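You operate a simulated robot arm through the tools that you are given. There is no shell and no other tool.

You are at the controls of a simulated two-armed robot. One attempt, no reset.

## Task
Swap the bander's spent core for a coil of the width it shows.
Fine: core into the red tub, keeper arm back over the new coil, then FEED; only while the bander stands idle. Where these are worked on the way, their far stop is far enough and under half their travel is too little: keeper arm.

It is judged by the outcome, as a careful person would: the job done as asked, and still so three seconds after it is handed in. It fails if anything else is knocked over, pushed out of place, dropped, spilled or broken.

## Robot
Two 6-joint arms with fingered hands on one trunk that stands fixed in place. Base frame: the origin is at the foot of the trunk, x ahead of it, y to its left, z up; the work surface is at about z = 0.85. Units: m, degrees, N and s.
The left shoulder is at [0.07, 0.191, 1.058], the right one opposite. Payload 4.7 kg a hand.
The TCP of each hand is the grasp point between the finger pads, 0.036 m short of the fingertips. In the tool frame z runs along the fingers and y along their closing line. Largest opening 0.12 m; the body of the gripper starts 0.042 m behind the TCP. The gripper is a hand of 5 fingers: y runs from the thumb to the fingers, the wrist lies at [-0.018, -0.113, -0.198] in the tool frame, and closing takes about 1.5 s.
Orientation is that of the tool frame in the base frame, as [roll, pitch, yaw] about the fixed x, y, z axes, in that order (R = Rz(yaw) Ry(pitch) Rx(roll)). With the fingers straight down and the wrist toward the robot, the tool's x, y and z point along [0, 1, 0], [1, 0, 0] and [0, 0, -1] of the base frame.

## Interface
- The arms move only by the tool step_arm. It takes "left_motion", "right_motion" or both (then of equal length, played together; a hand with none holds still); each is one flat list of numbers, 7 for each row, row after row: the shift along the tool's x, y, z in m, then the turn, a rotation vector about the tool's x, y, z in degrees, then the closure, from 0 (fully open) to 1 (shut). In form: [tx, ty, tz, rx, ry, rz, jaw, tx, ty, tz, rx, ry, rz, jaw, ...]. A call has 1 to 20 rows; each row shifts and turns the commanded pose from where the row before left it, along the tool's axes as they then stand. Each row takes 0.2 s and may step no farther than 0.05 m and 8.6 degrees from the row before; otherwise, or with a gripper value out of range, the whole call is refused. Where a pose cannot be reached the arm comes as near as it can. A force on the tool above 40 N (or 10 N above the force at the start of the call, whichever is more), or a blocked arm, ends the call early, and 0.2 s more pass. Each finger travels about 0.045 m/s and halts on what it meets, pressing with about 26 N; the grip force reading is that of the motor and also rises with nothing between the fingers. The clock runs only during rows and for 0.2 s after the last one: add rows that do not move to give the fingers time. The reply holds the time, the measured pose of the TCP, the force on the tool along the base axes, the opening and the grip force, in the units named above and with some noise, with the torque about the TCP (base axes, N m) and any sound that the robot's microphone picked up.
- Cameras (640 x 400 px; columns grow to the right, rows downward): "scene" is now at [0.1252, 0.052, 1.304]; the picture's right is [0.56, -0.83, 0.00], its down [-0.32, -0.22, -0.92] and it looks along [0.76, 0.52, -0.39] (base axes); focal length 243 px, centre (320, 200). "left" rides on the left gripper at [-0.073, -0.091, -0.143] in its tool frame; the picture's right is [-0.80, -0.28, 0.53], its down [0.53, -0.73, 0.42] and it looks along [0.27, 0.62, 0.74] (tool axes); focal length 234 px, centre (320, 200). "right" rides on the right gripper at [0.073, -0.091, -0.144] in its tool frame; the picture's right is [-0.80, 0.28, -0.53], its down [-0.53, -0.73, 0.42] and it looks along [-0.27, 0.62, 0.74] (tool axes); focal length 234 px, centre (320, 200). There is no depth. A picture from a camera that has moved, and an enlarged one, comes with that camera's place and axes in the base frame and with its lens.
- camera(camera): a new picture of that camera. The clock stands still meanwhile.
- slide_trunk(by): slides the trunk up (or, below 0, down) by that many m; the arms and the scene camera ride with it, the base frame stays. It gives what a move gives, with no picture.
- hand_shape(shape, hand): the hand has 5 fingers and takes this shape, open, in about a second: jaw (thumb against the fingers, like two jaws); tri (thumb and two fingers); tip (a fingertip pinch); poke (one finger out to press); point (the index stretched); flat (the hand flat); cup (the hand cupped); fist (a fist). The gripper value then closes the fingers along that shape, each until it touches; the sizes above hold for jaw. It gives what a move gives, with no picture.
- pan_tilt(pan, tilt): turns the head with the scene camera to pan (to the left, within 86 degrees either way) and tilt (down, from -29 to 69), counted from straight ahead of the robot. It gives what a move gives.
- close_up(camera, box): a new picture of the part [left, top, right, bottom] of that camera's present view, enlarged. The clock stands still meanwhile.
- finish_job(): hands the job in; it is judged then, once.

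Nothing tells you positions but the pictures and the camera data. Unless the task says otherwise, let go and move clear before handing in.

The tools are called after "Request:" as a command line: name --argument value ..., lists and objects as JSON in quotes. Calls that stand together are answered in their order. step_arm: Moves the arms, as the interface text tells. Its arguments: {"type":"object","properties":{"left_motion":{"type":"array"},"right_motion":{"type":"array"}},"required":[]} The other tools are called the same way: slide_trunk (by) slides the trunk up or down; hand_shape (shape, hand) gives the hand a shape; pan_tilt (pan, tilt) turns the head that bears the scene camera; camera (camera) takes a picture; close_up (camera, box) takes an enlarged picture of a part of a camera's view; finish_job () hands the job in.

At the start:

```text
time: 0.0
left_tcp_pos: [0.3649, 0.4645, 1.2695]
left_orientation: [179.9, 0.1, 89.9]
left_ft_force: [0.3, 0.3, -0.5]
left_wrist_torque: [0.01, 0.0, -0.04]
left_grip_width: 0.1194
left_grasp_force: 0.1
left_shape: jaw
right_tcp_pos: [0.6996, 0.1145, 1.2872]
right_orientation: [-180.0, 0.1, 90.0]
right_ft_force: [-0.2, 0.0, -0.1]
right_wrist_torque: [0.0, 0.0, 0.03]
right_grip_width: 0.1197
right_grasp_force: 0.1
right_shape: jaw
trunk travel left (down, up): [-0.535, 0.405]
head pan, tilt: [34.3, 23.1]
```

scene: 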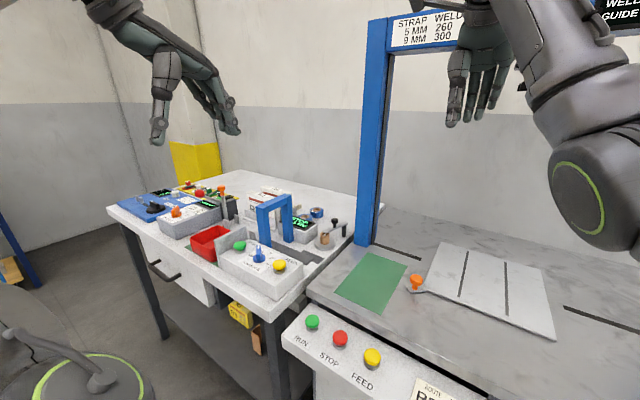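
right: 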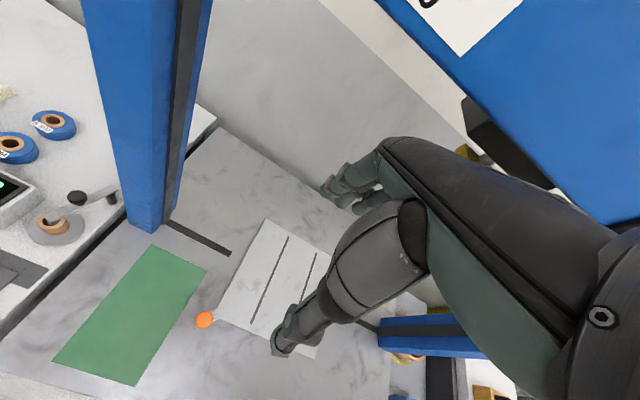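
left: 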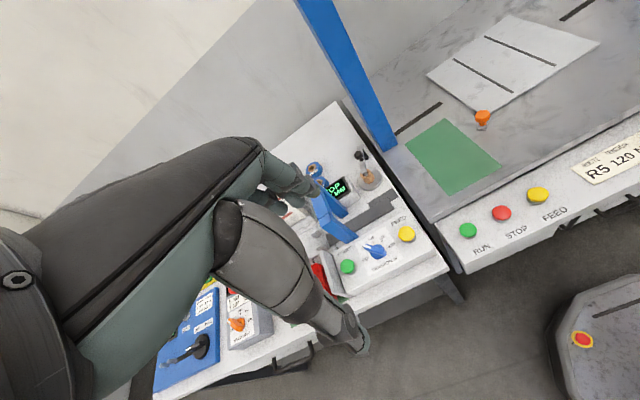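

I see a bench at the left with a small bander (blue arch, green and yellow buttons, a spool on a disc with a keeper arm), and a larger strapping machine at the right. I'll look closer at everything first.

Request:
close_up --camera "scene" --box '[100, 150, 370, 320]'

Request:
close_up --camera "scene" --box '[220, 180, 360, 300]'

Request:
close_up --camera "left" --box '[280, 130, 440, 290]'

Request:
close_up --camera "right" --box '[0, 80, 160, 300]'

```text
2.35 times, centred on (235, 235) of scene
camera zoom: at [0.1252, 0.052, 1.304], right [0.56, -0.83, 0.0], down [-0.32, -0.22, -0.92], along [0.76, 0.52, -0.39], focal length 571 px, centre (520, 118)
```

zoom: 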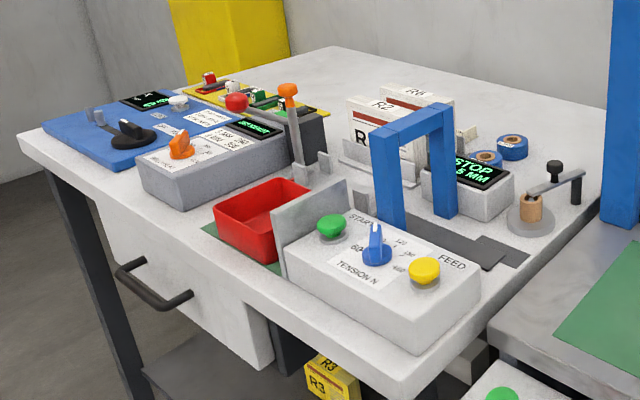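

```text
3.33 times, centred on (290, 240) of scene
camera zoom: at [0.1252, 0.052, 1.304], right [0.56, -0.83, 0.0], down [-0.32, -0.22, -0.92], along [0.76, 0.52, -0.39], focal length 809 px, centre (420, 67)
```

zoom: 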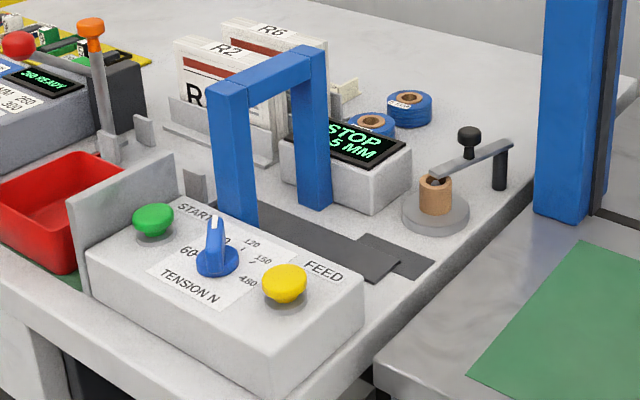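

```text
2.50 times, centred on (360, 210) of left
camera zoom: at [0.273, 0.392, 1.4124], right [-0.28, -0.8, -0.53], down [-0.73, 0.53, -0.42], along [0.62, 0.27, -0.74], focal length 585 px, centre (220, 175)
```

zoom: 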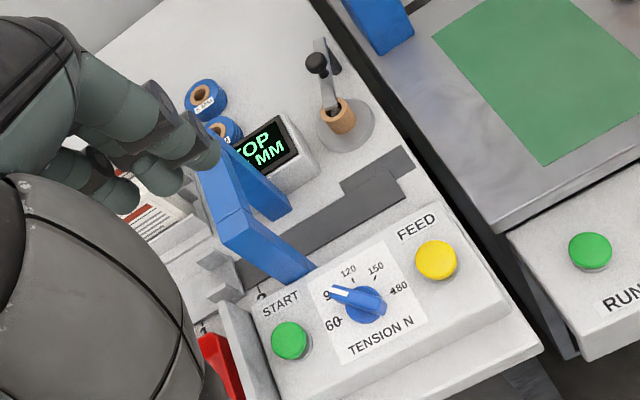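

```text
1.82 times, centred on (80, 190) of right
camera zoom: at [0.6066, 0.1861, 1.4288], right [0.28, -0.8, 0.53], down [-0.73, -0.53, -0.42], along [0.62, -0.27, -0.74], focal length 426 px, centre (756, 218)
```

zoom: 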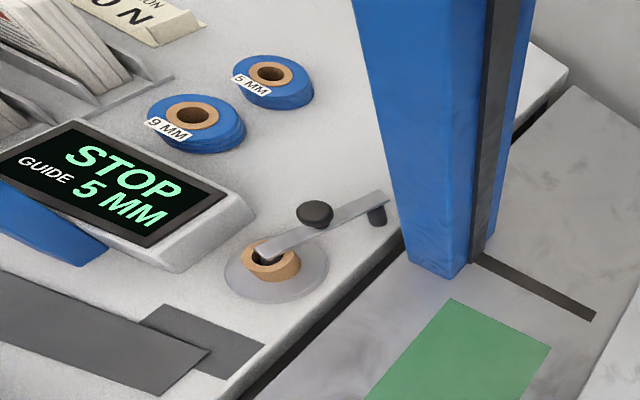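

The bander's display reads STOP, GUIDE 5 MM, so the 5 MM coil (the farther of the two) looks right. I'll zoom in more on the spool, keeper, coils, tub and buttons to measure them.

Request:
pan_tilt --pan 36 --tilt 35

Request:
camera --camera "scene"

```text
time: 0.7
left_tcp_pos: [0.3646, 0.4639, 1.2684]
left_orientation: [180.0, -0.1, 90.0]
left_ft_force: [-0.1, -0.6, 0.1]
left_wrist_torque: [0.03, 0.06, 0.01]
left_grip_width: 0.1198
left_grasp_force: 0.1
left_shape: jaw
right_tcp_pos: [0.6983, 0.1134, 1.2877]
right_orientation: [180.0, 0.0, 90.0]
right_ft_force: [-0.8, -0.2, 0.8]
right_wrist_torque: [-0.02, -0.01, 0.0]
right_grip_width: 0.1195
right_grasp_force: 0.1
right_shape: jaw
trunk travel left (down, up): [-0.535, 0.405]
head pan, tilt: [36.0, 35.0]
```

```text
taken
camera scene: at [0.12, 0.0516, 1.2853], right [0.59, -0.81, 0.0], down [-0.46, -0.34, -0.82], along [0.66, 0.48, -0.57], focal length 243 px, centre (320, 200)
```

scene: 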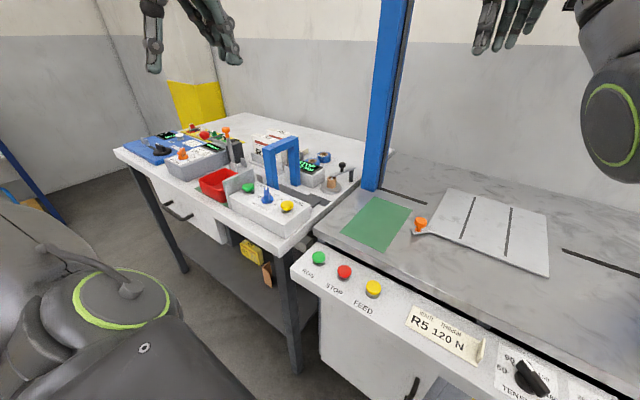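

The bander is a little left of the picture's centre. I'll zoom in tightly on its parts.

Request:
close_up --camera "scene" --box '[300, 145, 364, 205]'

Request:
close_up --camera "scene" --box '[190, 140, 310, 240]'

Request:
close_up --camera "left" --box '[320, 140, 400, 200]'

Request:
close_up --camera "right" --box '[0, 160, 130, 260]'

```text
6.67 times, centred on (332, 175) of scene
camera zoom: at [0.12, 0.0516, 1.2853], right [0.59, -0.81, 0.0], down [-0.46, -0.34, -0.82], along [0.66, 0.48, -0.57], focal length 1619 px, centre (240, 367)
```

zoom: 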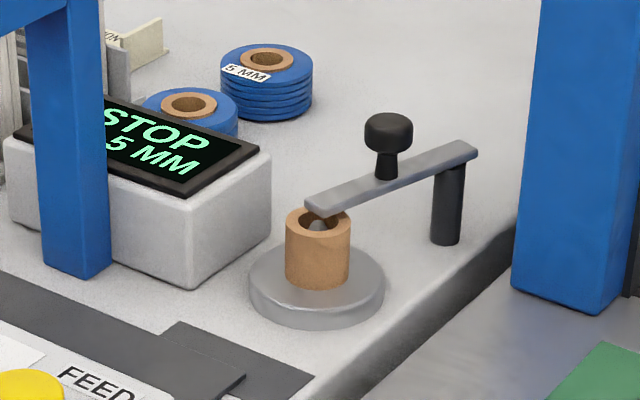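

```text
4.00 times, centred on (250, 190) of scene
camera zoom: at [0.12, 0.0516, 1.2853], right [0.59, -0.81, 0.0], down [-0.46, -0.34, -0.82], along [0.66, 0.48, -0.57], focal length 971 px, centre (600, 240)
```

zoom: 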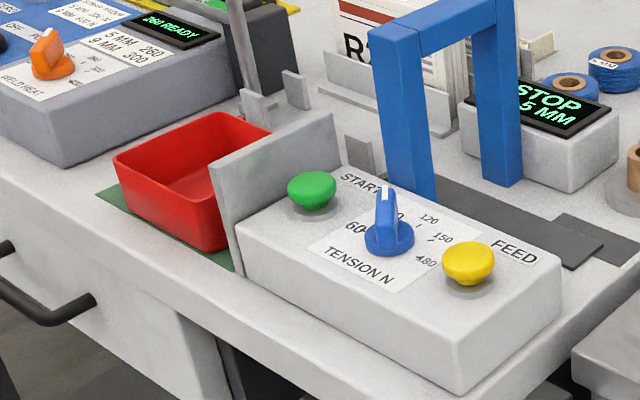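

```text
6.67 times, centred on (360, 170) of left
camera zoom: at [0.2731, 0.392, 1.4124], right [-0.28, -0.8, -0.53], down [-0.73, 0.53, -0.42], along [0.62, 0.27, -0.74], focal length 1561 px, centre (53, 400)
```

zoom: 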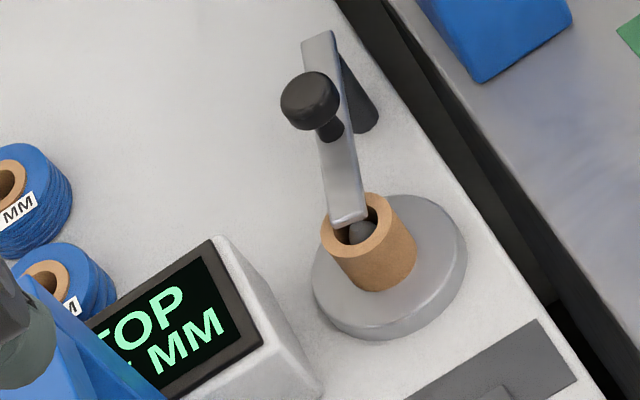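

```text
4.00 times, centred on (65, 210) of right
camera zoom: at [0.6066, 0.1861, 1.4288], right [0.28, -0.8, 0.53], down [-0.73, -0.53, -0.42], along [0.62, -0.27, -0.74], focal length 937 px, centre (1340, 160)
```

zoom: 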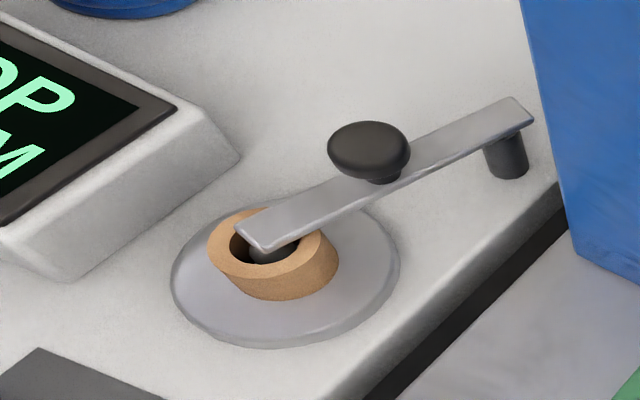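

The spent core sits on a disc at about (0.70, 0.43), with its top near z 0.884. The keeper pivot is at about (0.78, 0.40), its knob at (0.741, 0.413, 0.925), the 5 MM coil at (0.862, 0.568), and FEED at (0.48, 0.42, 0.912). Next I'll look at the hands to learn their shape.

Request:
close_up --camera "scene" --box '[120, 0, 280, 100]'

Request:
close_up --camera "scene" --box '[420, 0, 580, 100]'

Request:
camera --camera "left"

Request:
close_up --camera "scene" --box '[100, 110, 260, 230]'

```text
4.00 times, centred on (200, 50) of scene
camera zoom: at [0.12, 0.0516, 1.2853], right [0.59, -0.81, 0.0], down [-0.46, -0.34, -0.82], along [0.66, 0.48, -0.57], focal length 971 px, centre (800, 800)
```

zoom: 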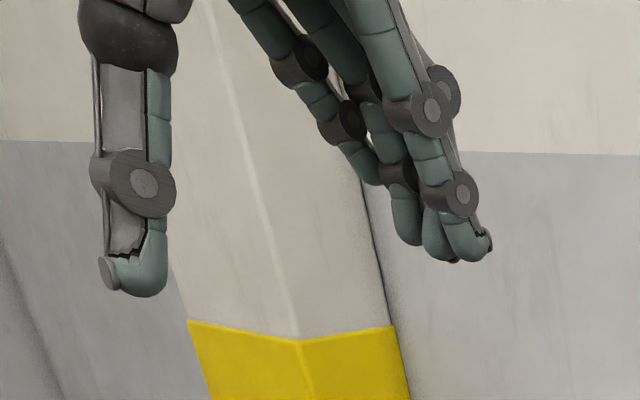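

```text
4.00 times, centred on (500, 50) of scene
camera zoom: at [0.12, 0.0516, 1.2853], right [0.59, -0.81, 0.0], down [-0.46, -0.34, -0.82], along [0.66, 0.48, -0.57], focal length 971 px, centre (-400, 800)
```

zoom: 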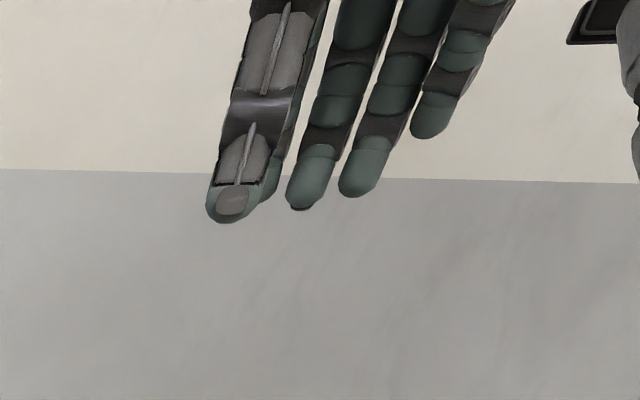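

```text
taken
camera left: at [0.2731, 0.392, 1.4124], right [-0.28, -0.8, -0.53], down [-0.73, 0.53, -0.42], along [0.62, 0.27, -0.74], focal length 234 px, centre (320, 200)
```

left: 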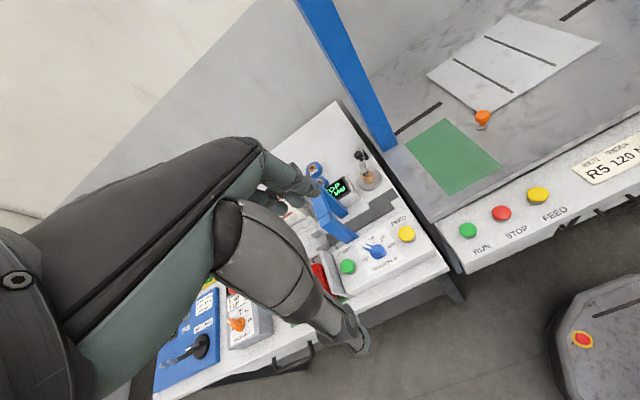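

```text
3.33 times, centred on (180, 170) of scene
camera zoom: at [0.12, 0.0516, 1.2853], right [0.59, -0.81, 0.0], down [-0.46, -0.34, -0.82], along [0.66, 0.48, -0.57], focal length 809 px, centre (787, 300)
```

zoom: 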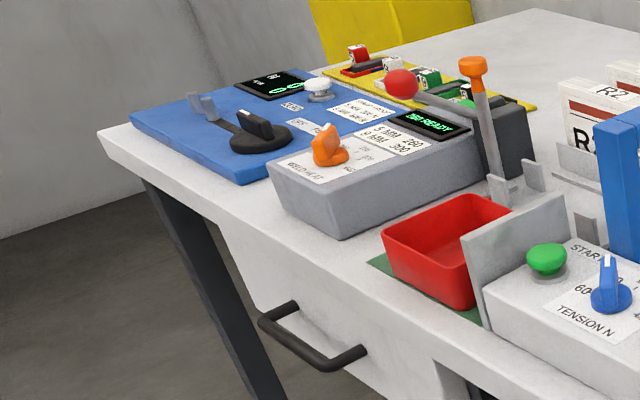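

The hand has four fingers in a row opposite the thumb. I'll bring the left hand to a spot in front of and above the bander so its camera can take better measurements, keeping the arm high.

Request:
step_arm --left_motion '[-0.006, 0.035, 0.008, 0, 0, 0, 0, -0.006, 0.035, 0.008, 0, 0, 0, 0, -0.006, 0.035, 0.008, 0, 0, 0, 0, -0.006, 0.035, 0.008, 0, 0, 0, 0, -0.006, 0.035, 0.008, 0, 0, 0, 0, -0.006, 0.035, 0.008, 0, 0, 0, 0, 0, 0, 0, 0, 0, 0, 0]'

Request:
camera --camera "left"

Request:
camera --camera "scene"

```text
time: 2.3
left_tcp_pos: [0.5344, 0.4621, 1.2022]
left_orientation: [179.9, 0.1, 90.0]
left_ft_force: [-0.2, 0.1, 0.5]
left_wrist_torque: [0.0, 0.03, 0.0]
left_grip_width: 0.12
left_grasp_force: 0.2
left_shape: jaw
left hand out of reach, approached as far as the arm can: row 4, 5, 6
right_tcp_pos: [0.6986, 0.1145, 1.2878]
right_orientation: [180.0, 0.0, 89.9]
right_ft_force: [-1.0, -0.5, -0.6]
right_wrist_torque: [0.0, 0.03, -0.01]
right_grip_width: 0.1195
right_grasp_force: 0.1
right_shape: jaw
trunk travel left (down, up): [-0.535, 0.405]
head pan, tilt: [36.0, 35.0]
```

```text
taken
camera left: at [0.4426, 0.3909, 1.3454], right [-0.28, -0.8, -0.53], down [-0.73, 0.53, -0.43], along [0.62, 0.27, -0.74], focal length 234 px, centre (320, 200)
```

left: 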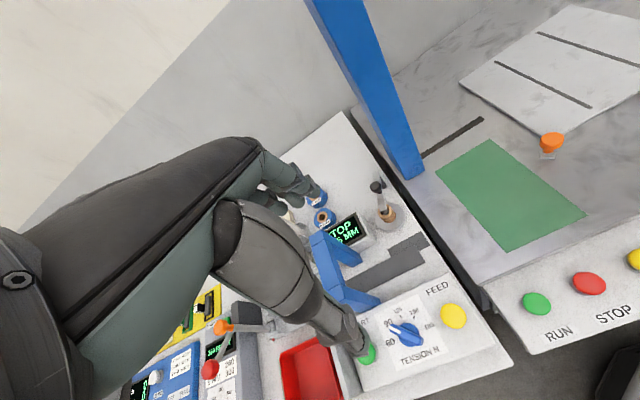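

```text
taken
camera scene: at [0.1194, 0.0514, 1.2853], right [0.59, -0.81, 0.0], down [-0.46, -0.34, -0.82], along [0.66, 0.48, -0.57], focal length 243 px, centre (320, 200)
```

scene: 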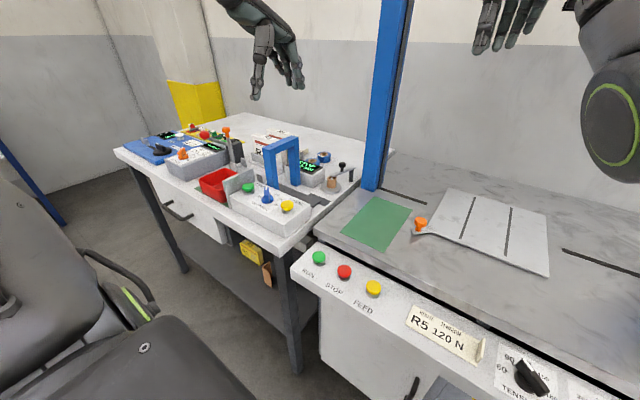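

The left hand stopped short: at this height the wrist seems to be at its limit, so it needs to be lower relative to the shoulders. I'll first draw the right hand back from the big machine's frame, then raise the trunk, which also improves the view.

Request:
step_arm --right_motion '[-0.02, -0.04, 0, 0, 0, 0, 0, -0.02, -0.04, 0, 0, 0, 0, 0, -0.02, -0.04, 0, 0, 0, 0, 0, -0.02, -0.04, 0, 0, 0, 0, 0, -0.02, -0.04, 0, 0, 0, 0, 0]'

```text
time: 3.5
left_tcp_pos: [0.5327, 0.4626, 1.2028]
left_orientation: [179.8, 0.1, 90.0]
left_ft_force: [-0.3, -0.8, 0.4]
left_wrist_torque: [0.01, -0.04, -0.02]
left_grip_width: 0.1194
left_grasp_force: 0.1
left_shape: jaw
right_tcp_pos: [0.649, 0.1086, 1.3776]
right_orientation: [179.9, 0.0, 90.0]
right_ft_force: [-0.1, 0.1, 0.2]
right_wrist_torque: [0.02, -0.03, 0.01]
right_grip_width: 0.1197
right_grasp_force: 0.1
right_shape: jaw
right hand out of reach, approached as far as the arm can: row 1, 2, 3, 4, 5
trunk travel left (down, up): [-0.535, 0.405]
head pan, tilt: [36.0, 35.0]
```

The right hand rose instead of drawing back. I'll look at the right arm and the frame before moving anything else.

Request:
pan_tilt --pan 5 --tilt 5

Request:
camera --camera "scene"

Request:
camera --camera "right"

```text
time: 4.5
left_tcp_pos: [0.5341, 0.463, 1.2024]
left_orientation: [179.9, 0.1, 90.0]
left_ft_force: [-0.2, 0.1, -0.3]
left_wrist_torque: [0.02, -0.01, 0.05]
left_grip_width: 0.1199
left_grasp_force: 0.1
left_shape: jaw
right_tcp_pos: [0.6493, 0.1084, 1.3769]
right_orientation: [180.0, 0.0, 90.0]
right_ft_force: [0.0, 0.0, 0.1]
right_wrist_torque: [0.0, -0.02, 0.02]
right_grip_width: 0.1195
right_grasp_force: 0.0
right_shape: jaw
trunk travel left (down, up): [-0.535, 0.405]
head pan, tilt: [5.0, 5.0]
```

```text
taken
camera scene: at [0.1401, 0.0079, 1.3334], right [0.09, -1.0, 0.0], down [-0.09, -0.01, -1.0], along [0.99, 0.09, -0.09], focal length 243 px, centre (320, 200)
```

scene: 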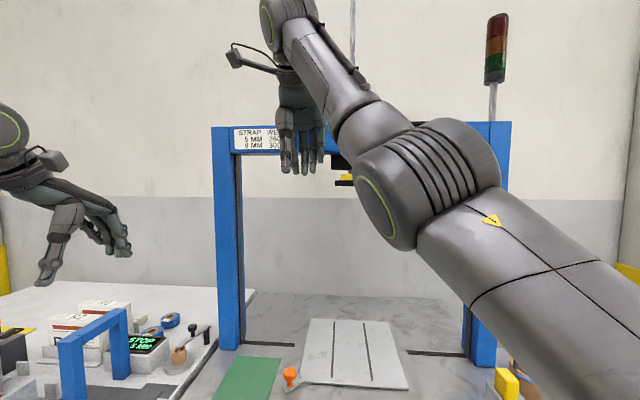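

```text
taken
camera right: at [0.5572, 0.1811, 1.5189], right [0.28, -0.8, 0.53], down [-0.73, -0.53, -0.42], along [0.62, -0.27, -0.74], focal length 234 px, centre (320, 200)
```

right: 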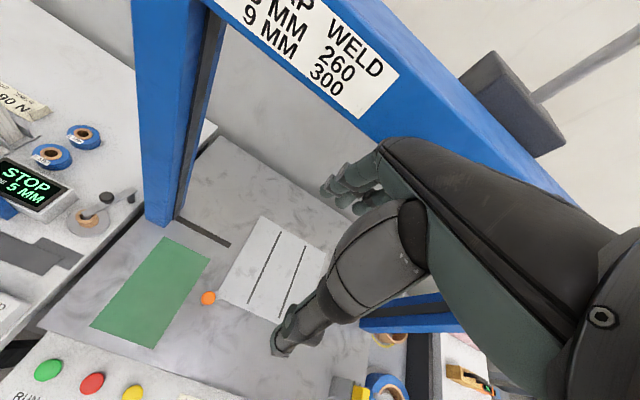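

The right hand hangs just in front of the frame's top beam. I'll move it back and up, the way it went more easily before, to get clear.

Request:
step_arm --right_motion '[0, -0.03, -0.02, 0, 0, 0, 0, 0, -0.03, -0.02, 0, 0, 0, 0, 0, -0.03, -0.02, 0, 0, 0, 0]'

Request:
camera --camera "scene"

```text
time: 5.4
left_tcp_pos: [0.535, 0.4615, 1.2025]
left_orientation: [180.0, 0.2, 90.0]
left_ft_force: [0.5, -0.8, -0.8]
left_wrist_torque: [-0.01, -0.01, -0.01]
left_grip_width: 0.1201
left_grasp_force: 0.1
left_shape: jaw
right_tcp_pos: [0.6348, 0.0849, 1.3787]
right_orientation: [-171.9, -0.3, 87.0]
right_ft_force: [-0.1, -0.2, -0.2]
right_wrist_torque: [-0.01, -0.01, -0.02]
right_grip_width: 0.1199
right_grasp_force: 0.1
right_shape: jaw
right hand out of reach, approached as far as the arm can: row 1, 2, 3
trunk travel left (down, up): [-0.535, 0.405]
head pan, tilt: [5.0, 5.0]
stopped in row 3 (right hand): the arm was blocked; the commanded pose is now the measured one
```

```text
taken
camera scene: at [0.1394, 0.0075, 1.3336], right [0.09, -1.0, 0.0], down [-0.09, -0.01, -1.0], along [0.99, 0.09, -0.09], focal length 243 px, centre (320, 200)
```

scene: 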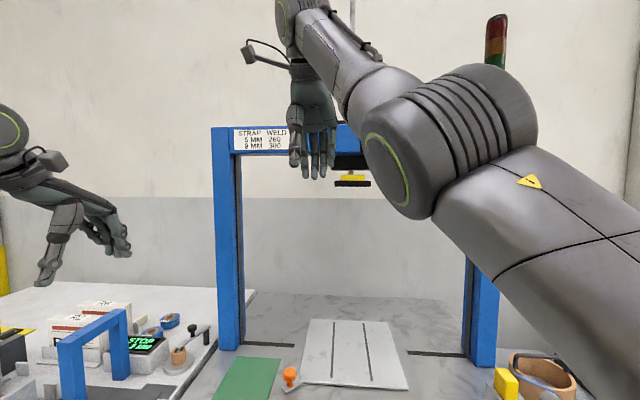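

The right hand is now clear of the frame. Next I'll lower the left hand over the control box, staying above it and to the right of the blue arch, and see whether reach improves lower down.

Request:
step_arm --left_motion '[-0.02, 0.01, 0.03, 0, 0, 0, 0, -0.02, 0.02, 0.03, 0, 0, 0, 0, -0.01, 0.02, 0.03, 0, 0, 0, 0, 0, 0.02, 0.02, 0, 0, 0, 0]'

Request:
pan_tilt --pan 36 --tilt 30

Request:
camera --camera "scene"

```text
time: 6.4
left_tcp_pos: [0.5605, 0.4523, 1.0817]
left_orientation: [179.8, 0.1, 89.9]
left_ft_force: [0.4, -0.1, -0.3]
left_wrist_torque: [-0.03, 0.01, 0.01]
left_grip_width: 0.1201
left_grasp_force: 0.0
left_shape: jaw
left hand out of reach, approached as far as the arm can: row 1, 2, 3, 4
right_tcp_pos: [0.6386, 0.0876, 1.376]
right_orientation: [-171.7, -0.3, 86.9]
right_ft_force: [-0.2, 0.7, -1.0]
right_wrist_torque: [0.0, 0.02, -0.01]
right_grip_width: 0.1195
right_grasp_force: 0.1
right_shape: jaw
trunk travel left (down, up): [-0.535, 0.405]
head pan, tilt: [5.0, 5.0]
```

```text
time: 7.4
left_tcp_pos: [0.5596, 0.4527, 1.0831]
left_orientation: [179.8, 0.2, 90.0]
left_ft_force: [0.0, -0.4, 0.1]
left_wrist_torque: [-0.01, 0.0, -0.03]
left_grip_width: 0.1196
left_grasp_force: 0.0
left_shape: jaw
right_tcp_pos: [0.6369, 0.0871, 1.3773]
right_orientation: [-171.9, -0.3, 87.0]
right_ft_force: [0.2, -0.7, 0.4]
right_wrist_torque: [0.01, 0.02, 0.0]
right_grip_width: 0.1198
right_grasp_force: 0.1
right_shape: jaw
trunk travel left (down, up): [-0.535, 0.405]
head pan, tilt: [36.0, 30.0]
```

```text
taken
camera scene: at [0.1222, 0.053, 1.293], right [0.59, -0.81, 0.0], down [-0.4, -0.29, -0.87], along [0.7, 0.51, -0.5], focal length 243 px, centre (320, 200)
```

scene: 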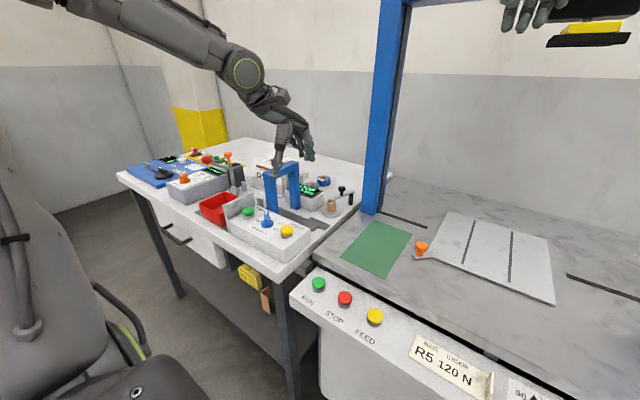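

The left arm's elbow is high and out to the left, and the hand is now inside its minimum reach. I'll command it farther out, to a point above the spool at about (0.70, 0.43), staying above the arch.

Request:
step_arm --left_motion '[0, 0.04, 0, 0, 0, 0, 0, 0, 0.04, 0, 0, 0, 0, 0, 0, 0.04, 0, 0, 0, 0, 0, 0, 0.02, 0, 0, 0, 0, 0, 0, 0, 0, 0, 0, 0, 0]'

Request:
camera --camera "scene"

Request:
camera --camera "left"

```text
time: 8.6
left_tcp_pos: [0.603, 0.5141, 1.0751]
left_orientation: [179.9, 0.1, 89.8]
left_ft_force: [0.5, 0.6, 0.1]
left_wrist_torque: [0.01, -0.02, -0.01]
left_grip_width: 0.1198
left_grasp_force: 0.1
left_shape: jaw
left hand out of reach, approached as far as the arm can: row 1, 2, 3, 4
right_tcp_pos: [0.6362, 0.0857, 1.3767]
right_orientation: [-171.8, -0.2, 87.0]
right_ft_force: [-0.3, -0.3, -0.5]
right_wrist_torque: [-0.01, 0.02, -0.01]
right_grip_width: 0.1198
right_grasp_force: 0.0
right_shape: jaw
trunk travel left (down, up): [-0.535, 0.405]
head pan, tilt: [36.0, 30.0]
```

```text
taken
camera scene: at [0.1218, 0.0528, 1.293], right [0.59, -0.81, 0.0], down [-0.4, -0.29, -0.87], along [0.7, 0.51, -0.5], focal length 243 px, centre (320, 200)
```

scene: 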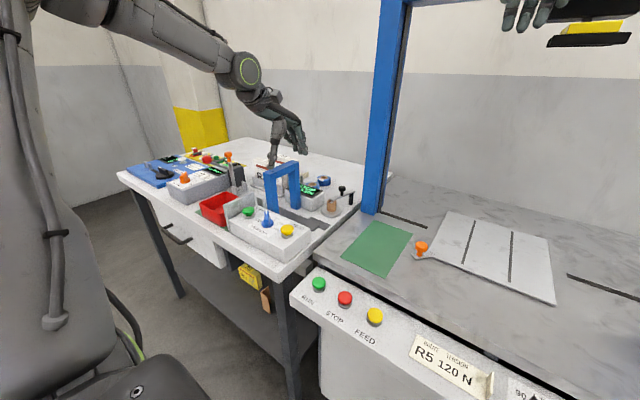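

```text
taken
camera left: at [0.5112, 0.4421, 1.2175], right [-0.28, -0.8, -0.52], down [-0.73, 0.53, -0.43], along [0.62, 0.26, -0.74], focal length 234 px, centre (320, 200)
```

left: 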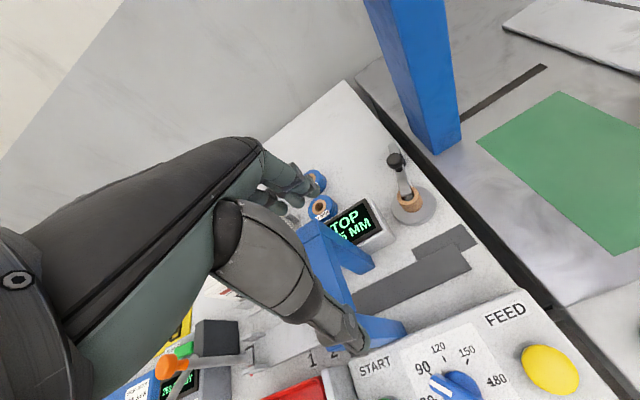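

The arm slides toward the left instead of going forward, which looks like a wrist limit tied to hand yaw. I'll raise the hand a little, turn it clockwise as seen from above, and check whether it then goes farther.

Request:
step_arm --left_motion '[0, 0, -0.02, 0, 0, 8, 0, 0, 0, 0, 0, 0, 8, 0, 0, 0, 0, 0, 0, 8, 0, 0, 0, 0, 0, 0, 0, 0]'

```text
time: 9.6
left_tcp_pos: [0.5724, 0.514, 1.095]
left_orientation: [180.0, -0.1, 66.0]
left_ft_force: [0.3, -0.7, -0.1]
left_wrist_torque: [0.01, 0.0, 0.0]
left_grip_width: 0.1196
left_grasp_force: 0.0
left_shape: jaw
left hand out of reach, approached as far as the arm can: row 2, 3
right_tcp_pos: [0.6371, 0.0849, 1.3778]
right_orientation: [-172.0, -0.3, 87.0]
right_ft_force: [0.5, -0.4, 0.4]
right_wrist_torque: [0.01, 0.02, 0.0]
right_grip_width: 0.1195
right_grasp_force: 0.0
right_shape: jaw
trunk travel left (down, up): [-0.535, 0.405]
head pan, tilt: [36.0, 30.0]
```

Clockwise made it worse, so I'll turn the other way.

Request:
step_arm --left_motion '[0, 0, 0, 0, 0, -8, 0, 0, 0, 0, 0, 0, -8, 0, 0, 0, 0, 0, 0, -8, 0, 0, 0, 0, 0, 0, -8, 0, 0, 0, 0, 0, 0, -8, 0, 0, 0, 0, 0, 0, -8, 0, 0, 0, 0, 0, 0, 0, 0]'

```text
time: 11.2
left_tcp_pos: [0.5699, 0.5177, 1.0926]
left_orientation: [179.9, 0.3, 114.0]
left_ft_force: [-0.4, 0.6, -0.8]
left_wrist_torque: [-0.02, -0.02, -0.04]
left_grip_width: 0.1198
left_grasp_force: 0.0
left_shape: jaw
right_tcp_pos: [0.6372, 0.0873, 1.3766]
right_orientation: [-171.8, -0.2, 86.9]
right_ft_force: [0.3, 1.0, -0.3]
right_wrist_torque: [0.02, 0.02, -0.03]
right_grip_width: 0.12
right_grasp_force: 0.0
right_shape: jaw
trunk travel left (down, up): [-0.535, 0.405]
head pan, tilt: [36.0, 30.0]
```

With yaw 114 the pose is reachable. Now I'll go toward the point above the spool again.

Request:
step_arm --left_motion '[-0.0331, 0.0209, 0, 0, 0, 0, 0, -0.0331, 0.0209, 0, 0, 0, 0, 0, -0.0331, 0.0209, 0, 0, 0, 0, 0, -0.0331, 0.0209, 0, 0, 0, 0, 0, 0, 0, 0, 0, 0, 0, 0]'

```text
time: 12.4
left_tcp_pos: [0.5705, 0.5187, 1.0902]
left_orientation: [179.9, 0.3, 113.9]
left_ft_force: [0.2, -0.5, 0.0]
left_wrist_torque: [0.01, 0.01, 0.0]
left_grip_width: 0.1197
left_grasp_force: 0.1
left_shape: jaw
left hand out of reach, approached as far as the arm can: row 1, 2, 3, 4
right_tcp_pos: [0.6371, 0.0874, 1.3786]
right_orientation: [-171.9, -0.2, 87.0]
right_ft_force: [0.0, 0.0, -0.3]
right_wrist_torque: [-0.01, -0.03, -0.03]
right_grip_width: 0.1198
right_grasp_force: 0.1
right_shape: jaw
trunk travel left (down, up): [-0.535, 0.405]
head pan, tilt: [36.0, 30.0]
```

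The limit behaves like a joint stop, as though the shoulder or elbow can't swing farther inward in this configuration. I'll look at the left arm itself to understand its posture.

Request:
pan_tilt --pan 62 --tilt -5

Request:
camera --camera "scene"

Request:
camera --camera "right"

```text
time: 13.4
left_tcp_pos: [0.5705, 0.5182, 1.0926]
left_orientation: [180.0, 0.3, 114.0]
left_ft_force: [-0.4, 0.7, -0.6]
left_wrist_torque: [-0.02, -0.02, 0.03]
left_grip_width: 0.1199
left_grasp_force: 0.1
left_shape: jaw
right_tcp_pos: [0.6367, 0.0877, 1.3775]
right_orientation: [-171.9, -0.3, 87.0]
right_ft_force: [-0.2, -0.6, 0.2]
right_wrist_torque: [0.0, 0.01, 0.0]
right_grip_width: 0.1197
right_grasp_force: 0.1
right_shape: jaw
trunk travel left (down, up): [-0.535, 0.405]
head pan, tilt: [62.0, -5.0]
```

```text
taken
camera scene: at [0.09, 0.0771, 1.349], right [0.88, -0.47, 0.0], down [0.04, 0.08, -1.0], along [0.47, 0.88, 0.09], focal length 243 px, centre (320, 200)
```

scene: 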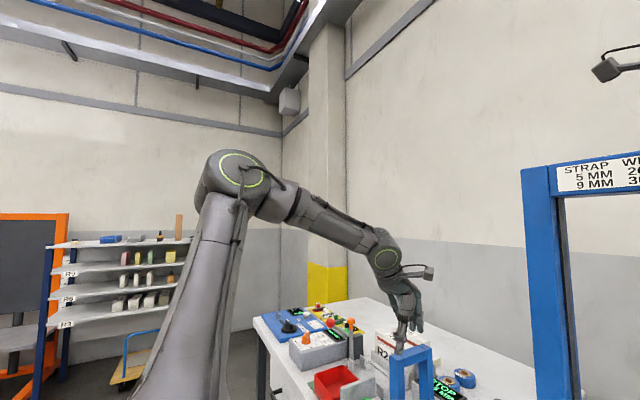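

```text
taken
camera right: at [0.5691, 0.1618, 1.5314], right [0.31, -0.82, 0.48], down [-0.81, -0.49, -0.32], along [0.5, -0.29, -0.82], focal length 234 px, centre (320, 200)
```

right: 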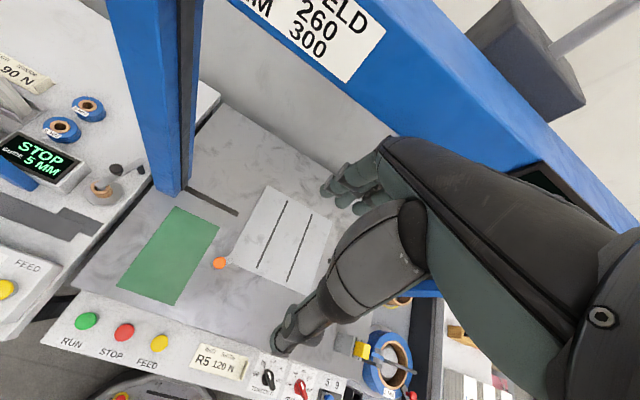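

The arm is elbow-up with a raised upper arm swung outward. I'll probe which directions it can move from here, with short moves well above everything.

Request:
step_arm --left_motion '[-0.0163, 0.0366, 0, 0, 0, 0, 0, -0.0163, 0.0366, 0, 0, 0, 0, 0]'

Request:
step_arm --left_motion '[0, 0, -0.05, 0, 0, 0, 0, 0, 0, -0.05, 0, 0, 0, 0, 0, 0, -0.05, 0, 0, 0, 0]'

```text
time: 14.0
left_tcp_pos: [0.5954, 0.5541, 1.0861]
left_orientation: [179.9, 0.2, 113.9]
left_ft_force: [0.6, 0.9, -0.3]
left_wrist_torque: [-0.03, -0.02, -0.02]
left_grip_width: 0.1199
left_grasp_force: 0.1
left_shape: jaw
left hand out of reach, approached as far as the arm can: row 1, 2
right_tcp_pos: [0.6384, 0.0877, 1.3773]
right_orientation: [-171.9, -0.2, 87.0]
right_ft_force: [0.3, 0.5, -0.1]
right_wrist_torque: [0.0, 0.06, 0.03]
right_grip_width: 0.1197
right_grasp_force: 0.0
right_shape: jaw
trunk travel left (down, up): [-0.535, 0.405]
head pan, tilt: [62.0, -5.0]
```

```text
time: 14.8
left_tcp_pos: [0.5649, 0.5723, 1.2255]
left_orientation: [180.0, 0.2, 114.0]
left_ft_force: [0.3, 0.0, -0.1]
left_wrist_torque: [-0.03, 0.0, -0.01]
left_grip_width: 0.1198
left_grasp_force: 0.1
left_shape: jaw
left hand out of reach, approached as far as the arm can: row 1, 2, 3
right_tcp_pos: [0.6355, 0.0877, 1.3789]
right_orientation: [-172.0, -0.4, 86.9]
right_ft_force: [-0.4, -0.3, 0.0]
right_wrist_torque: [0.01, -0.02, -0.03]
right_grip_width: 0.1197
right_grasp_force: 0.0
right_shape: jaw
trunk travel left (down, up): [-0.535, 0.405]
head pan, tilt: [62.0, -5.0]
```

Lower is a bit better, but straight-down fingers stay limited. I'll test whether tilting the fingers outward frees the wrist so the hand can go farther forward and right.

Request:
step_arm --left_motion '[0, 0, 0, -8, 0, 0, 0, 0, 0, 0, -8, 0, 0, 0, 0, 0, 0, -8, 0, 0, 0]'

Request:
step_arm --left_motion '[-0.04, 0.02, 0, 0, 0, 0, 0, -0.04, 0.02, 0, 0, 0, 0, 0]'

```text
time: 15.6
left_tcp_pos: [0.5659, 0.5723, 1.2238]
left_orientation: [156.0, 0.3, 114.0]
left_ft_force: [-0.4, 1.1, -0.2]
left_wrist_torque: [-0.03, -0.02, -0.03]
left_grip_width: 0.1198
left_grasp_force: 0.1
left_shape: jaw
right_tcp_pos: [0.6367, 0.0889, 1.3768]
right_orientation: [-171.9, -0.1, 87.0]
right_ft_force: [-0.3, 0.4, -0.1]
right_wrist_torque: [-0.04, -0.04, 0.05]
right_grip_width: 0.1196
right_grasp_force: 0.1
right_shape: jaw
trunk travel left (down, up): [-0.535, 0.405]
head pan, tilt: [62.0, -5.0]
```

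```text
time: 16.2
left_tcp_pos: [0.6069, 0.5362, 1.233]
left_orientation: [156.0, 0.2, 114.0]
left_ft_force: [-0.3, 1.1, -0.6]
left_wrist_torque: [-0.08, 0.02, -0.02]
left_grip_width: 0.1198
left_grasp_force: 0.1
left_shape: jaw
left hand out of reach, approached as far as the arm can: row 2
right_tcp_pos: [0.6368, 0.0892, 1.3784]
right_orientation: [-171.9, -0.2, 86.9]
right_ft_force: [0.0, 0.1, 0.6]
right_wrist_torque: [-0.05, -0.03, 0.02]
right_grip_width: 0.1199
right_grasp_force: 0.1
right_shape: jaw
trunk travel left (down, up): [-0.535, 0.405]
head pan, tilt: [62.0, -5.0]
```

Tilting and being lower relative to the shoulders both help, so raising the trunk should too. I'll raise it by 0.2 m and then lower the left hand back to working height.

Request:
slide_trunk --by 0.2

Request:
step_arm --left_motion '[0, 0, 0, 8, 0, 0, 0, 0, 0, 0, 8, 0, 0, 0, 0, 0, 0, 8, 0, 0, 0, 0, 0, 0.05, 0, 0, 0, 0, 0, 0, 0.05, 0, 0, 0, 0, 0, 0, 0.05, 0, 0, 0, 0, 0, 0, 0.05, 0, 0, 0, 0, 0, 0, 0.05, 0, 0, 0, 0, 0, 0, 0.05, 0, 0, 0, 0]'

```text
time: 18.4
left_tcp_pos: [0.6073, 0.5349, 1.4353]
left_orientation: [156.0, 0.1, 113.9]
left_ft_force: [-0.4, 0.8, -0.3]
left_wrist_torque: [0.0, 0.01, 0.02]
left_grip_width: 0.1197
left_grasp_force: 0.2
left_shape: jaw
right_tcp_pos: [0.6373, 0.0859, 1.5769]
right_orientation: [-171.9, -0.3, 86.9]
right_ft_force: [0.2, -0.2, 0.5]
right_wrist_torque: [-0.01, -0.01, -0.01]
right_grip_width: 0.1197
right_grasp_force: 0.0
right_shape: jaw
trunk travel left (down, up): [-0.735, 0.205]
head pan, tilt: [62.0, -5.0]
```

```text
time: 20.4
left_tcp_pos: [0.5656, 0.5646, 1.1156]
left_orientation: [-179.9, 0.1, 114.0]
left_ft_force: [0.3, 0.5, 0.1]
left_wrist_torque: [-0.02, 0.01, 0.04]
left_grip_width: 0.1198
left_grasp_force: 0.1
left_shape: jaw
left hand out of reach, approached as far as the arm can: row 1, 2, 3
right_tcp_pos: [0.6392, 0.0893, 1.5769]
right_orientation: [-171.8, -0.3, 87.0]
right_ft_force: [0.4, -0.7, 0.0]
right_wrist_torque: [-0.03, 0.03, 0.05]
right_grip_width: 0.1197
right_grasp_force: 0.2
right_shape: jaw
trunk travel left (down, up): [-0.735, 0.205]
head pan, tilt: [62.0, -5.0]
```

Now I'll try going forward and right from here.

Request:
step_arm --left_motion '[-0.04, 0.008, 0, 0, 0, 0, 0, -0.04, 0.008, 0, 0, 0, 0, 0, -0.04, 0.008, 0, 0, 0, 0, 0]'

Request:
step_arm --left_motion '[0, 0, 0, 0, 0, 8, 0, 0, 0, 0, 0, 0, 8, 0, 0, 0, 0, 0, 0, 8, 0]'

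```text
time: 21.2
left_tcp_pos: [0.5645, 0.5265, 1.1334]
left_orientation: [180.0, 0.2, 114.0]
left_ft_force: [-0.8, 0.0, 0.3]
left_wrist_torque: [0.0, 0.0, 0.04]
left_grip_width: 0.1198
left_grasp_force: 0.1
left_shape: jaw
left hand out of reach, approached as far as the arm can: row 1, 2, 3
right_tcp_pos: [0.6362, 0.087, 1.5781]
right_orientation: [-171.8, -0.4, 87.0]
right_ft_force: [-0.8, 1.1, 0.4]
right_wrist_torque: [0.0, -0.01, 0.01]
right_grip_width: 0.1196
right_grasp_force: 0.1
right_shape: jaw
trunk travel left (down, up): [-0.735, 0.205]
head pan, tilt: [62.0, -5.0]
```

```text
time: 22.0
left_tcp_pos: [0.5654, 0.5265, 1.1322]
left_orientation: [179.9, 0.3, 90.1]
left_ft_force: [0.2, -1.1, -0.2]
left_wrist_torque: [0.02, -0.02, -0.01]
left_grip_width: 0.1199
left_grasp_force: 0.1
left_shape: jaw
right_tcp_pos: [0.6371, 0.0872, 1.5774]
right_orientation: [-171.9, -0.3, 86.9]
right_ft_force: [0.3, -0.4, 0.1]
right_wrist_torque: [0.0, 0.02, 0.01]
right_grip_width: 0.12
right_grasp_force: 0.1
right_shape: jaw
trunk travel left (down, up): [-0.735, 0.205]
head pan, tilt: [62.0, -5.0]
```

Raising the trunk alone didn't help, so this may be a gap between two arm configurations. I'll tilt the fingers well forward, move out over the spool, then try turning the fingers down there.

Request:
step_arm --left_motion '[0, 0, -0.01, -8, 0, 0, 0, 0, 0, -0.01, -8, 0, 0, 0, 0, 0, -0.01, -8, 0, 0, 0, 0, 0, 0, -8, 0, 0, 0, 0, 0, 0, -8, 0, 0, 0, 0, 0, 0, -8, 0, 0, 0, 0, 0, 0, -8, 0, 0, 0]'

Request:
step_arm --left_motion '[-0.015, 0.02, 0.03, 0, 0, 0, 0, -0.015, 0.02, 0.03, 0, 0, 0, 0, -0.015, 0.02, 0.03, 0, 0, 0, 0]'

```text
time: 23.6
left_tcp_pos: [0.5609, 0.5085, 1.1417]
left_orientation: [130.0, -1.0, 91.0]
left_ft_force: [0.8, -1.1, 0.4]
left_wrist_torque: [0.01, 0.0, -0.01]
left_grip_width: 0.1198
left_grasp_force: 0.0
left_shape: jaw
left hand out of reach, approached as far as the arm can: row 1, 3, 4
right_tcp_pos: [0.6399, 0.0822, 1.5759]
right_orientation: [-171.8, -0.4, 86.9]
right_ft_force: [1.2, -1.0, 0.0]
right_wrist_torque: [0.05, 0.03, 0.01]
right_grip_width: 0.1198
right_grasp_force: 0.1
right_shape: jaw
trunk travel left (down, up): [-0.735, 0.205]
head pan, tilt: [62.0, -5.0]
```

```text
time: 24.4
left_tcp_pos: [0.625, 0.5046, 1.1605]
left_orientation: [129.9, -0.8, 91.1]
left_ft_force: [0.3, 0.0, -0.2]
left_wrist_torque: [-0.02, -0.04, -0.02]
left_grip_width: 0.12
left_grasp_force: 0.1
left_shape: jaw
left hand out of reach, approached as far as the arm can: row 2, 3
right_tcp_pos: [0.6344, 0.0893, 1.5805]
right_orientation: [-171.9, -0.2, 87.1]
right_ft_force: [0.4, 0.2, -0.2]
right_wrist_torque: [-0.03, -0.05, 0.0]
right_grip_width: 0.1198
right_grasp_force: 0.1
right_shape: jaw
trunk travel left (down, up): [-0.735, 0.205]
head pan, tilt: [62.0, -5.0]
```

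Request:
pan_tilt --pan 50 --tilt 15

Request:
camera --camera "scene"

```text
time: 25.2
left_tcp_pos: [0.6272, 0.5014, 1.1596]
left_orientation: [130.1, -0.9, 91.0]
left_ft_force: [0.1, -0.2, -0.6]
left_wrist_torque: [0.0, 0.01, 0.0]
left_grip_width: 0.12
left_grasp_force: 0.1
left_shape: jaw
right_tcp_pos: [0.6371, 0.0867, 1.5776]
right_orientation: [-172.0, -0.3, 86.9]
right_ft_force: [0.1, 1.1, 0.2]
right_wrist_torque: [0.02, 0.02, -0.04]
right_grip_width: 0.12
right_grasp_force: 0.0
right_shape: jaw
trunk travel left (down, up): [-0.735, 0.205]
head pan, tilt: [50.0, 15.0]
```

```text
taken
camera scene: at [0.1096, 0.0709, 1.5172], right [0.77, -0.64, 0.0], down [-0.17, -0.2, -0.97], along [0.62, 0.74, -0.26], focal length 243 px, centre (320, 200)
```

scene: 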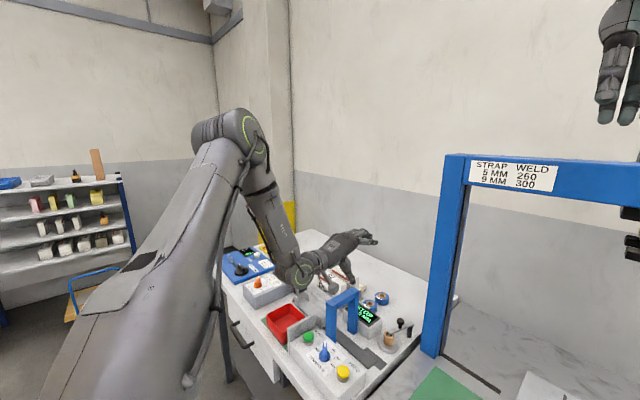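

I want to understand the arm's build, so I'll look at its shoulder and both arms directly.

Request:
pan_tilt --pan 84 --tilt 45

Request:
camera --camera "scene"

Request:
pan_tilt --pan -70 --tilt 30

Request:
camera --camera "scene"

```text
time: 26.2
left_tcp_pos: [0.6268, 0.5029, 1.1586]
left_orientation: [130.0, -0.9, 91.2]
left_ft_force: [-0.3, 0.1, 0.5]
left_wrist_torque: [0.0, -0.03, -0.01]
left_grip_width: 0.1199
left_grasp_force: 0.1
left_shape: jaw
right_tcp_pos: [0.6372, 0.0872, 1.5783]
right_orientation: [-171.9, -0.3, 86.9]
right_ft_force: [-0.3, 0.4, -0.5]
right_wrist_torque: [0.01, -0.02, 0.0]
right_grip_width: 0.1198
right_grasp_force: 0.1
right_shape: jaw
trunk travel left (down, up): [-0.735, 0.205]
head pan, tilt: [84.0, 45.0]
```

```text
taken
camera scene: at [0.0574, 0.0808, 1.4705], right [0.99, -0.11, 0.0], down [-0.07, -0.7, -0.71], along [0.07, 0.7, -0.71], focal length 243 px, centre (320, 200)
```

scene: 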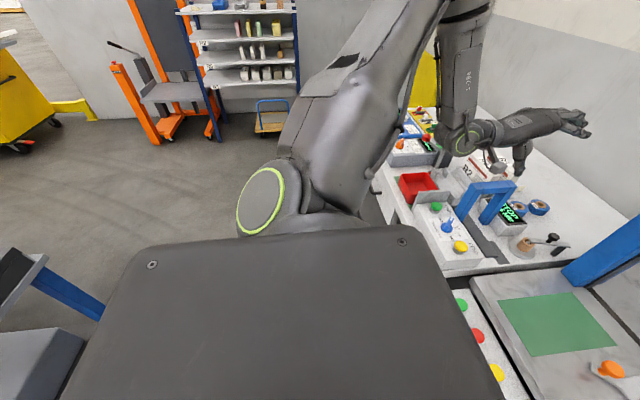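

```text
time: 28.6
left_tcp_pos: [0.6259, 0.5033, 1.1598]
left_orientation: [130.0, -0.9, 91.0]
left_ft_force: [0.2, 1.0, -0.9]
left_wrist_torque: [0.02, 0.01, 0.01]
left_grip_width: 0.12
left_grasp_force: 0.0
left_shape: jaw
right_tcp_pos: [0.6368, 0.0864, 1.5768]
right_orientation: [-171.9, -0.3, 87.0]
right_ft_force: [-0.1, -0.7, -0.3]
right_wrist_torque: [0.0, 0.01, 0.02]
right_grip_width: 0.1198
right_grasp_force: 0.1
right_shape: jaw
trunk travel left (down, up): [-0.735, 0.205]
head pan, tilt: [-70.0, 30.0]
```

```text
taken
camera scene: at [0.0799, -0.0851, 1.493], right [-0.94, -0.34, 0.0], down [-0.17, 0.47, -0.87], along [0.3, -0.81, -0.5], focal length 243 px, centre (320, 200)
```

scene: 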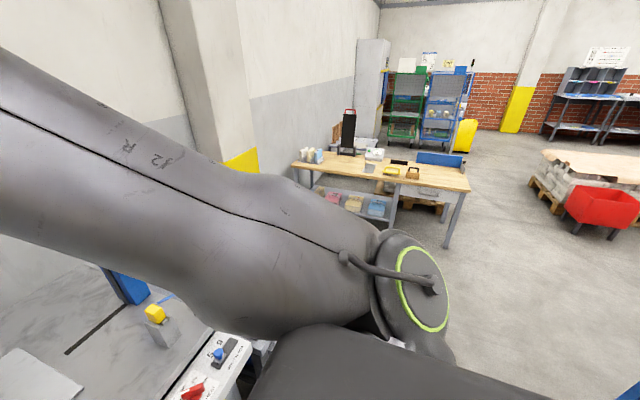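

I'll look closely at the arm's links, since knowing the joint layout will help me get it into a farther-reaching configuration.

Request:
pan_tilt --pan 55 --tilt 10

Request:
close_up --camera "scene" --box '[140, 80, 440, 320]'

Request:
camera --camera "scene"

```text
time: 30.6
left_tcp_pos: [0.6274, 0.5027, 1.1593]
left_orientation: [130.0, -0.9, 91.0]
left_ft_force: [0.8, -0.1, -0.3]
left_wrist_torque: [0.02, 0.01, -0.02]
left_grip_width: 0.1199
left_grasp_force: 0.1
left_shape: jaw
right_tcp_pos: [0.6375, 0.0878, 1.578]
right_orientation: [-171.9, -0.3, 86.9]
right_ft_force: [0.0, 0.1, -0.1]
right_wrist_torque: [0.01, -0.02, 0.03]
right_grip_width: 0.1197
right_grasp_force: 0.0
right_shape: jaw
trunk travel left (down, up): [-0.735, 0.205]
head pan, tilt: [55.0, 10.0]
```

```text
1.67 times, centred on (290, 200) of scene
camera zoom: at [0.1023, 0.076, 1.5253], right [0.82, -0.57, 0.0], down [-0.1, -0.14, -0.98], along [0.57, 0.81, -0.17], focal length 405 px, centre (370, 200)
```

zoom: 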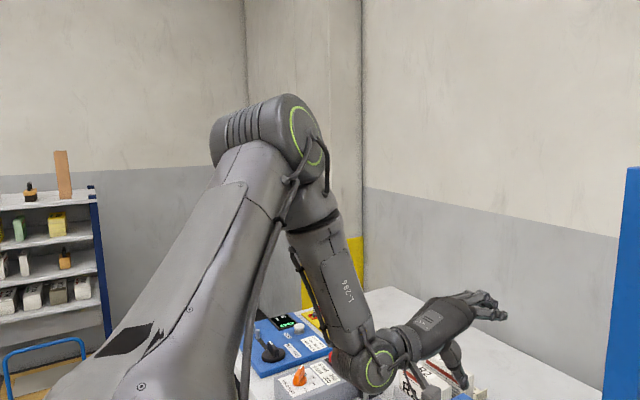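

```text
taken
camera scene: at [0.1023, 0.076, 1.5253], right [0.82, -0.57, 0.0], down [-0.1, -0.14, -0.98], along [0.57, 0.81, -0.17], focal length 243 px, centre (320, 200)
```

scene: 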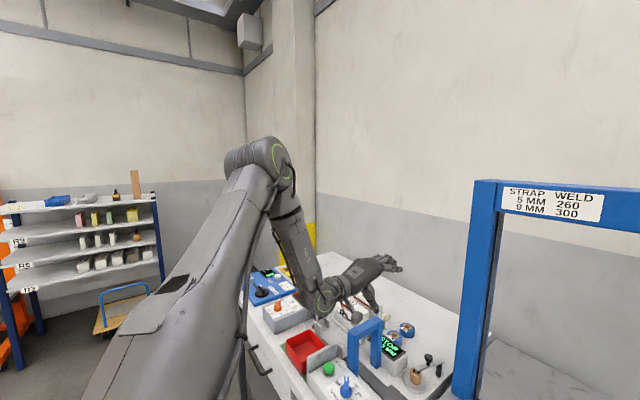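

The arm has a UR-like layout, and its shoulder pan looks like it's at a stop in this posture. I'll return the fingers to straight down and test whether the arm can stretch freely along its own plane, outward to the left-front and high above the bench.

Request:
step_arm --left_motion '[0, -0.02, -0.03, 8, 0, 0, 0, 0, -0.02, -0.03, 8, 0, 0, 0, 0, 0, 0, 8, 0, 0, 0, 0, 0, 0, 8, 0, 0, 0, 0, 0, 0, 8, 0, 0, 0, 0, 0, 0, 8, 0, 0, 0, 0, 0, 0, 2, 0, 0, 0]'

Request:
step_arm --left_motion '[0.035, 0.03, 0, 0, 0, 0, 0, 0.035, 0.03, 0, 0, 0, 0, 0, 0.035, 0.03, 0, 0, 0, 0, 0, 0.035, 0.03, 0, 0, 0, 0, 0]'

```text
time: 32.2
left_tcp_pos: [0.557, 0.4774, 1.1599]
left_orientation: [179.8, -1.0, 91.0]
left_ft_force: [-0.3, -0.8, -0.2]
left_wrist_torque: [-0.01, -0.01, 0.03]
left_grip_width: 0.1203
left_grasp_force: 0.0
left_shape: jaw
left hand out of reach, approached as far as the arm can: row 2
right_tcp_pos: [0.6381, 0.0869, 1.5776]
right_orientation: [-171.8, -0.3, 86.9]
right_ft_force: [-0.4, 0.7, 0.8]
right_wrist_torque: [0.01, 0.04, -0.02]
right_grip_width: 0.1197
right_grasp_force: 0.0
right_shape: jaw
trunk travel left (down, up): [-0.735, 0.205]
head pan, tilt: [55.0, 10.0]
```

```text
time: 33.2
left_tcp_pos: [0.6182, 0.607, 1.181]
left_orientation: [179.8, -1.0, 91.2]
left_ft_force: [-0.5, 0.7, -0.3]
left_wrist_torque: [-0.04, 0.01, 0.01]
left_grip_width: 0.1199
left_grasp_force: 0.1
left_shape: jaw
left hand out of reach, approached as far as the arm can: row 3, 4
right_tcp_pos: [0.6352, 0.0872, 1.5785]
right_orientation: [-172.0, -0.3, 86.9]
right_ft_force: [-0.3, 0.9, 0.1]
right_wrist_torque: [-0.01, -0.04, 0.01]
right_grip_width: 0.1196
right_grasp_force: 0.1
right_shape: jaw
trunk travel left (down, up): [-0.735, 0.205]
head pan, tilt: [55.0, 10.0]
```

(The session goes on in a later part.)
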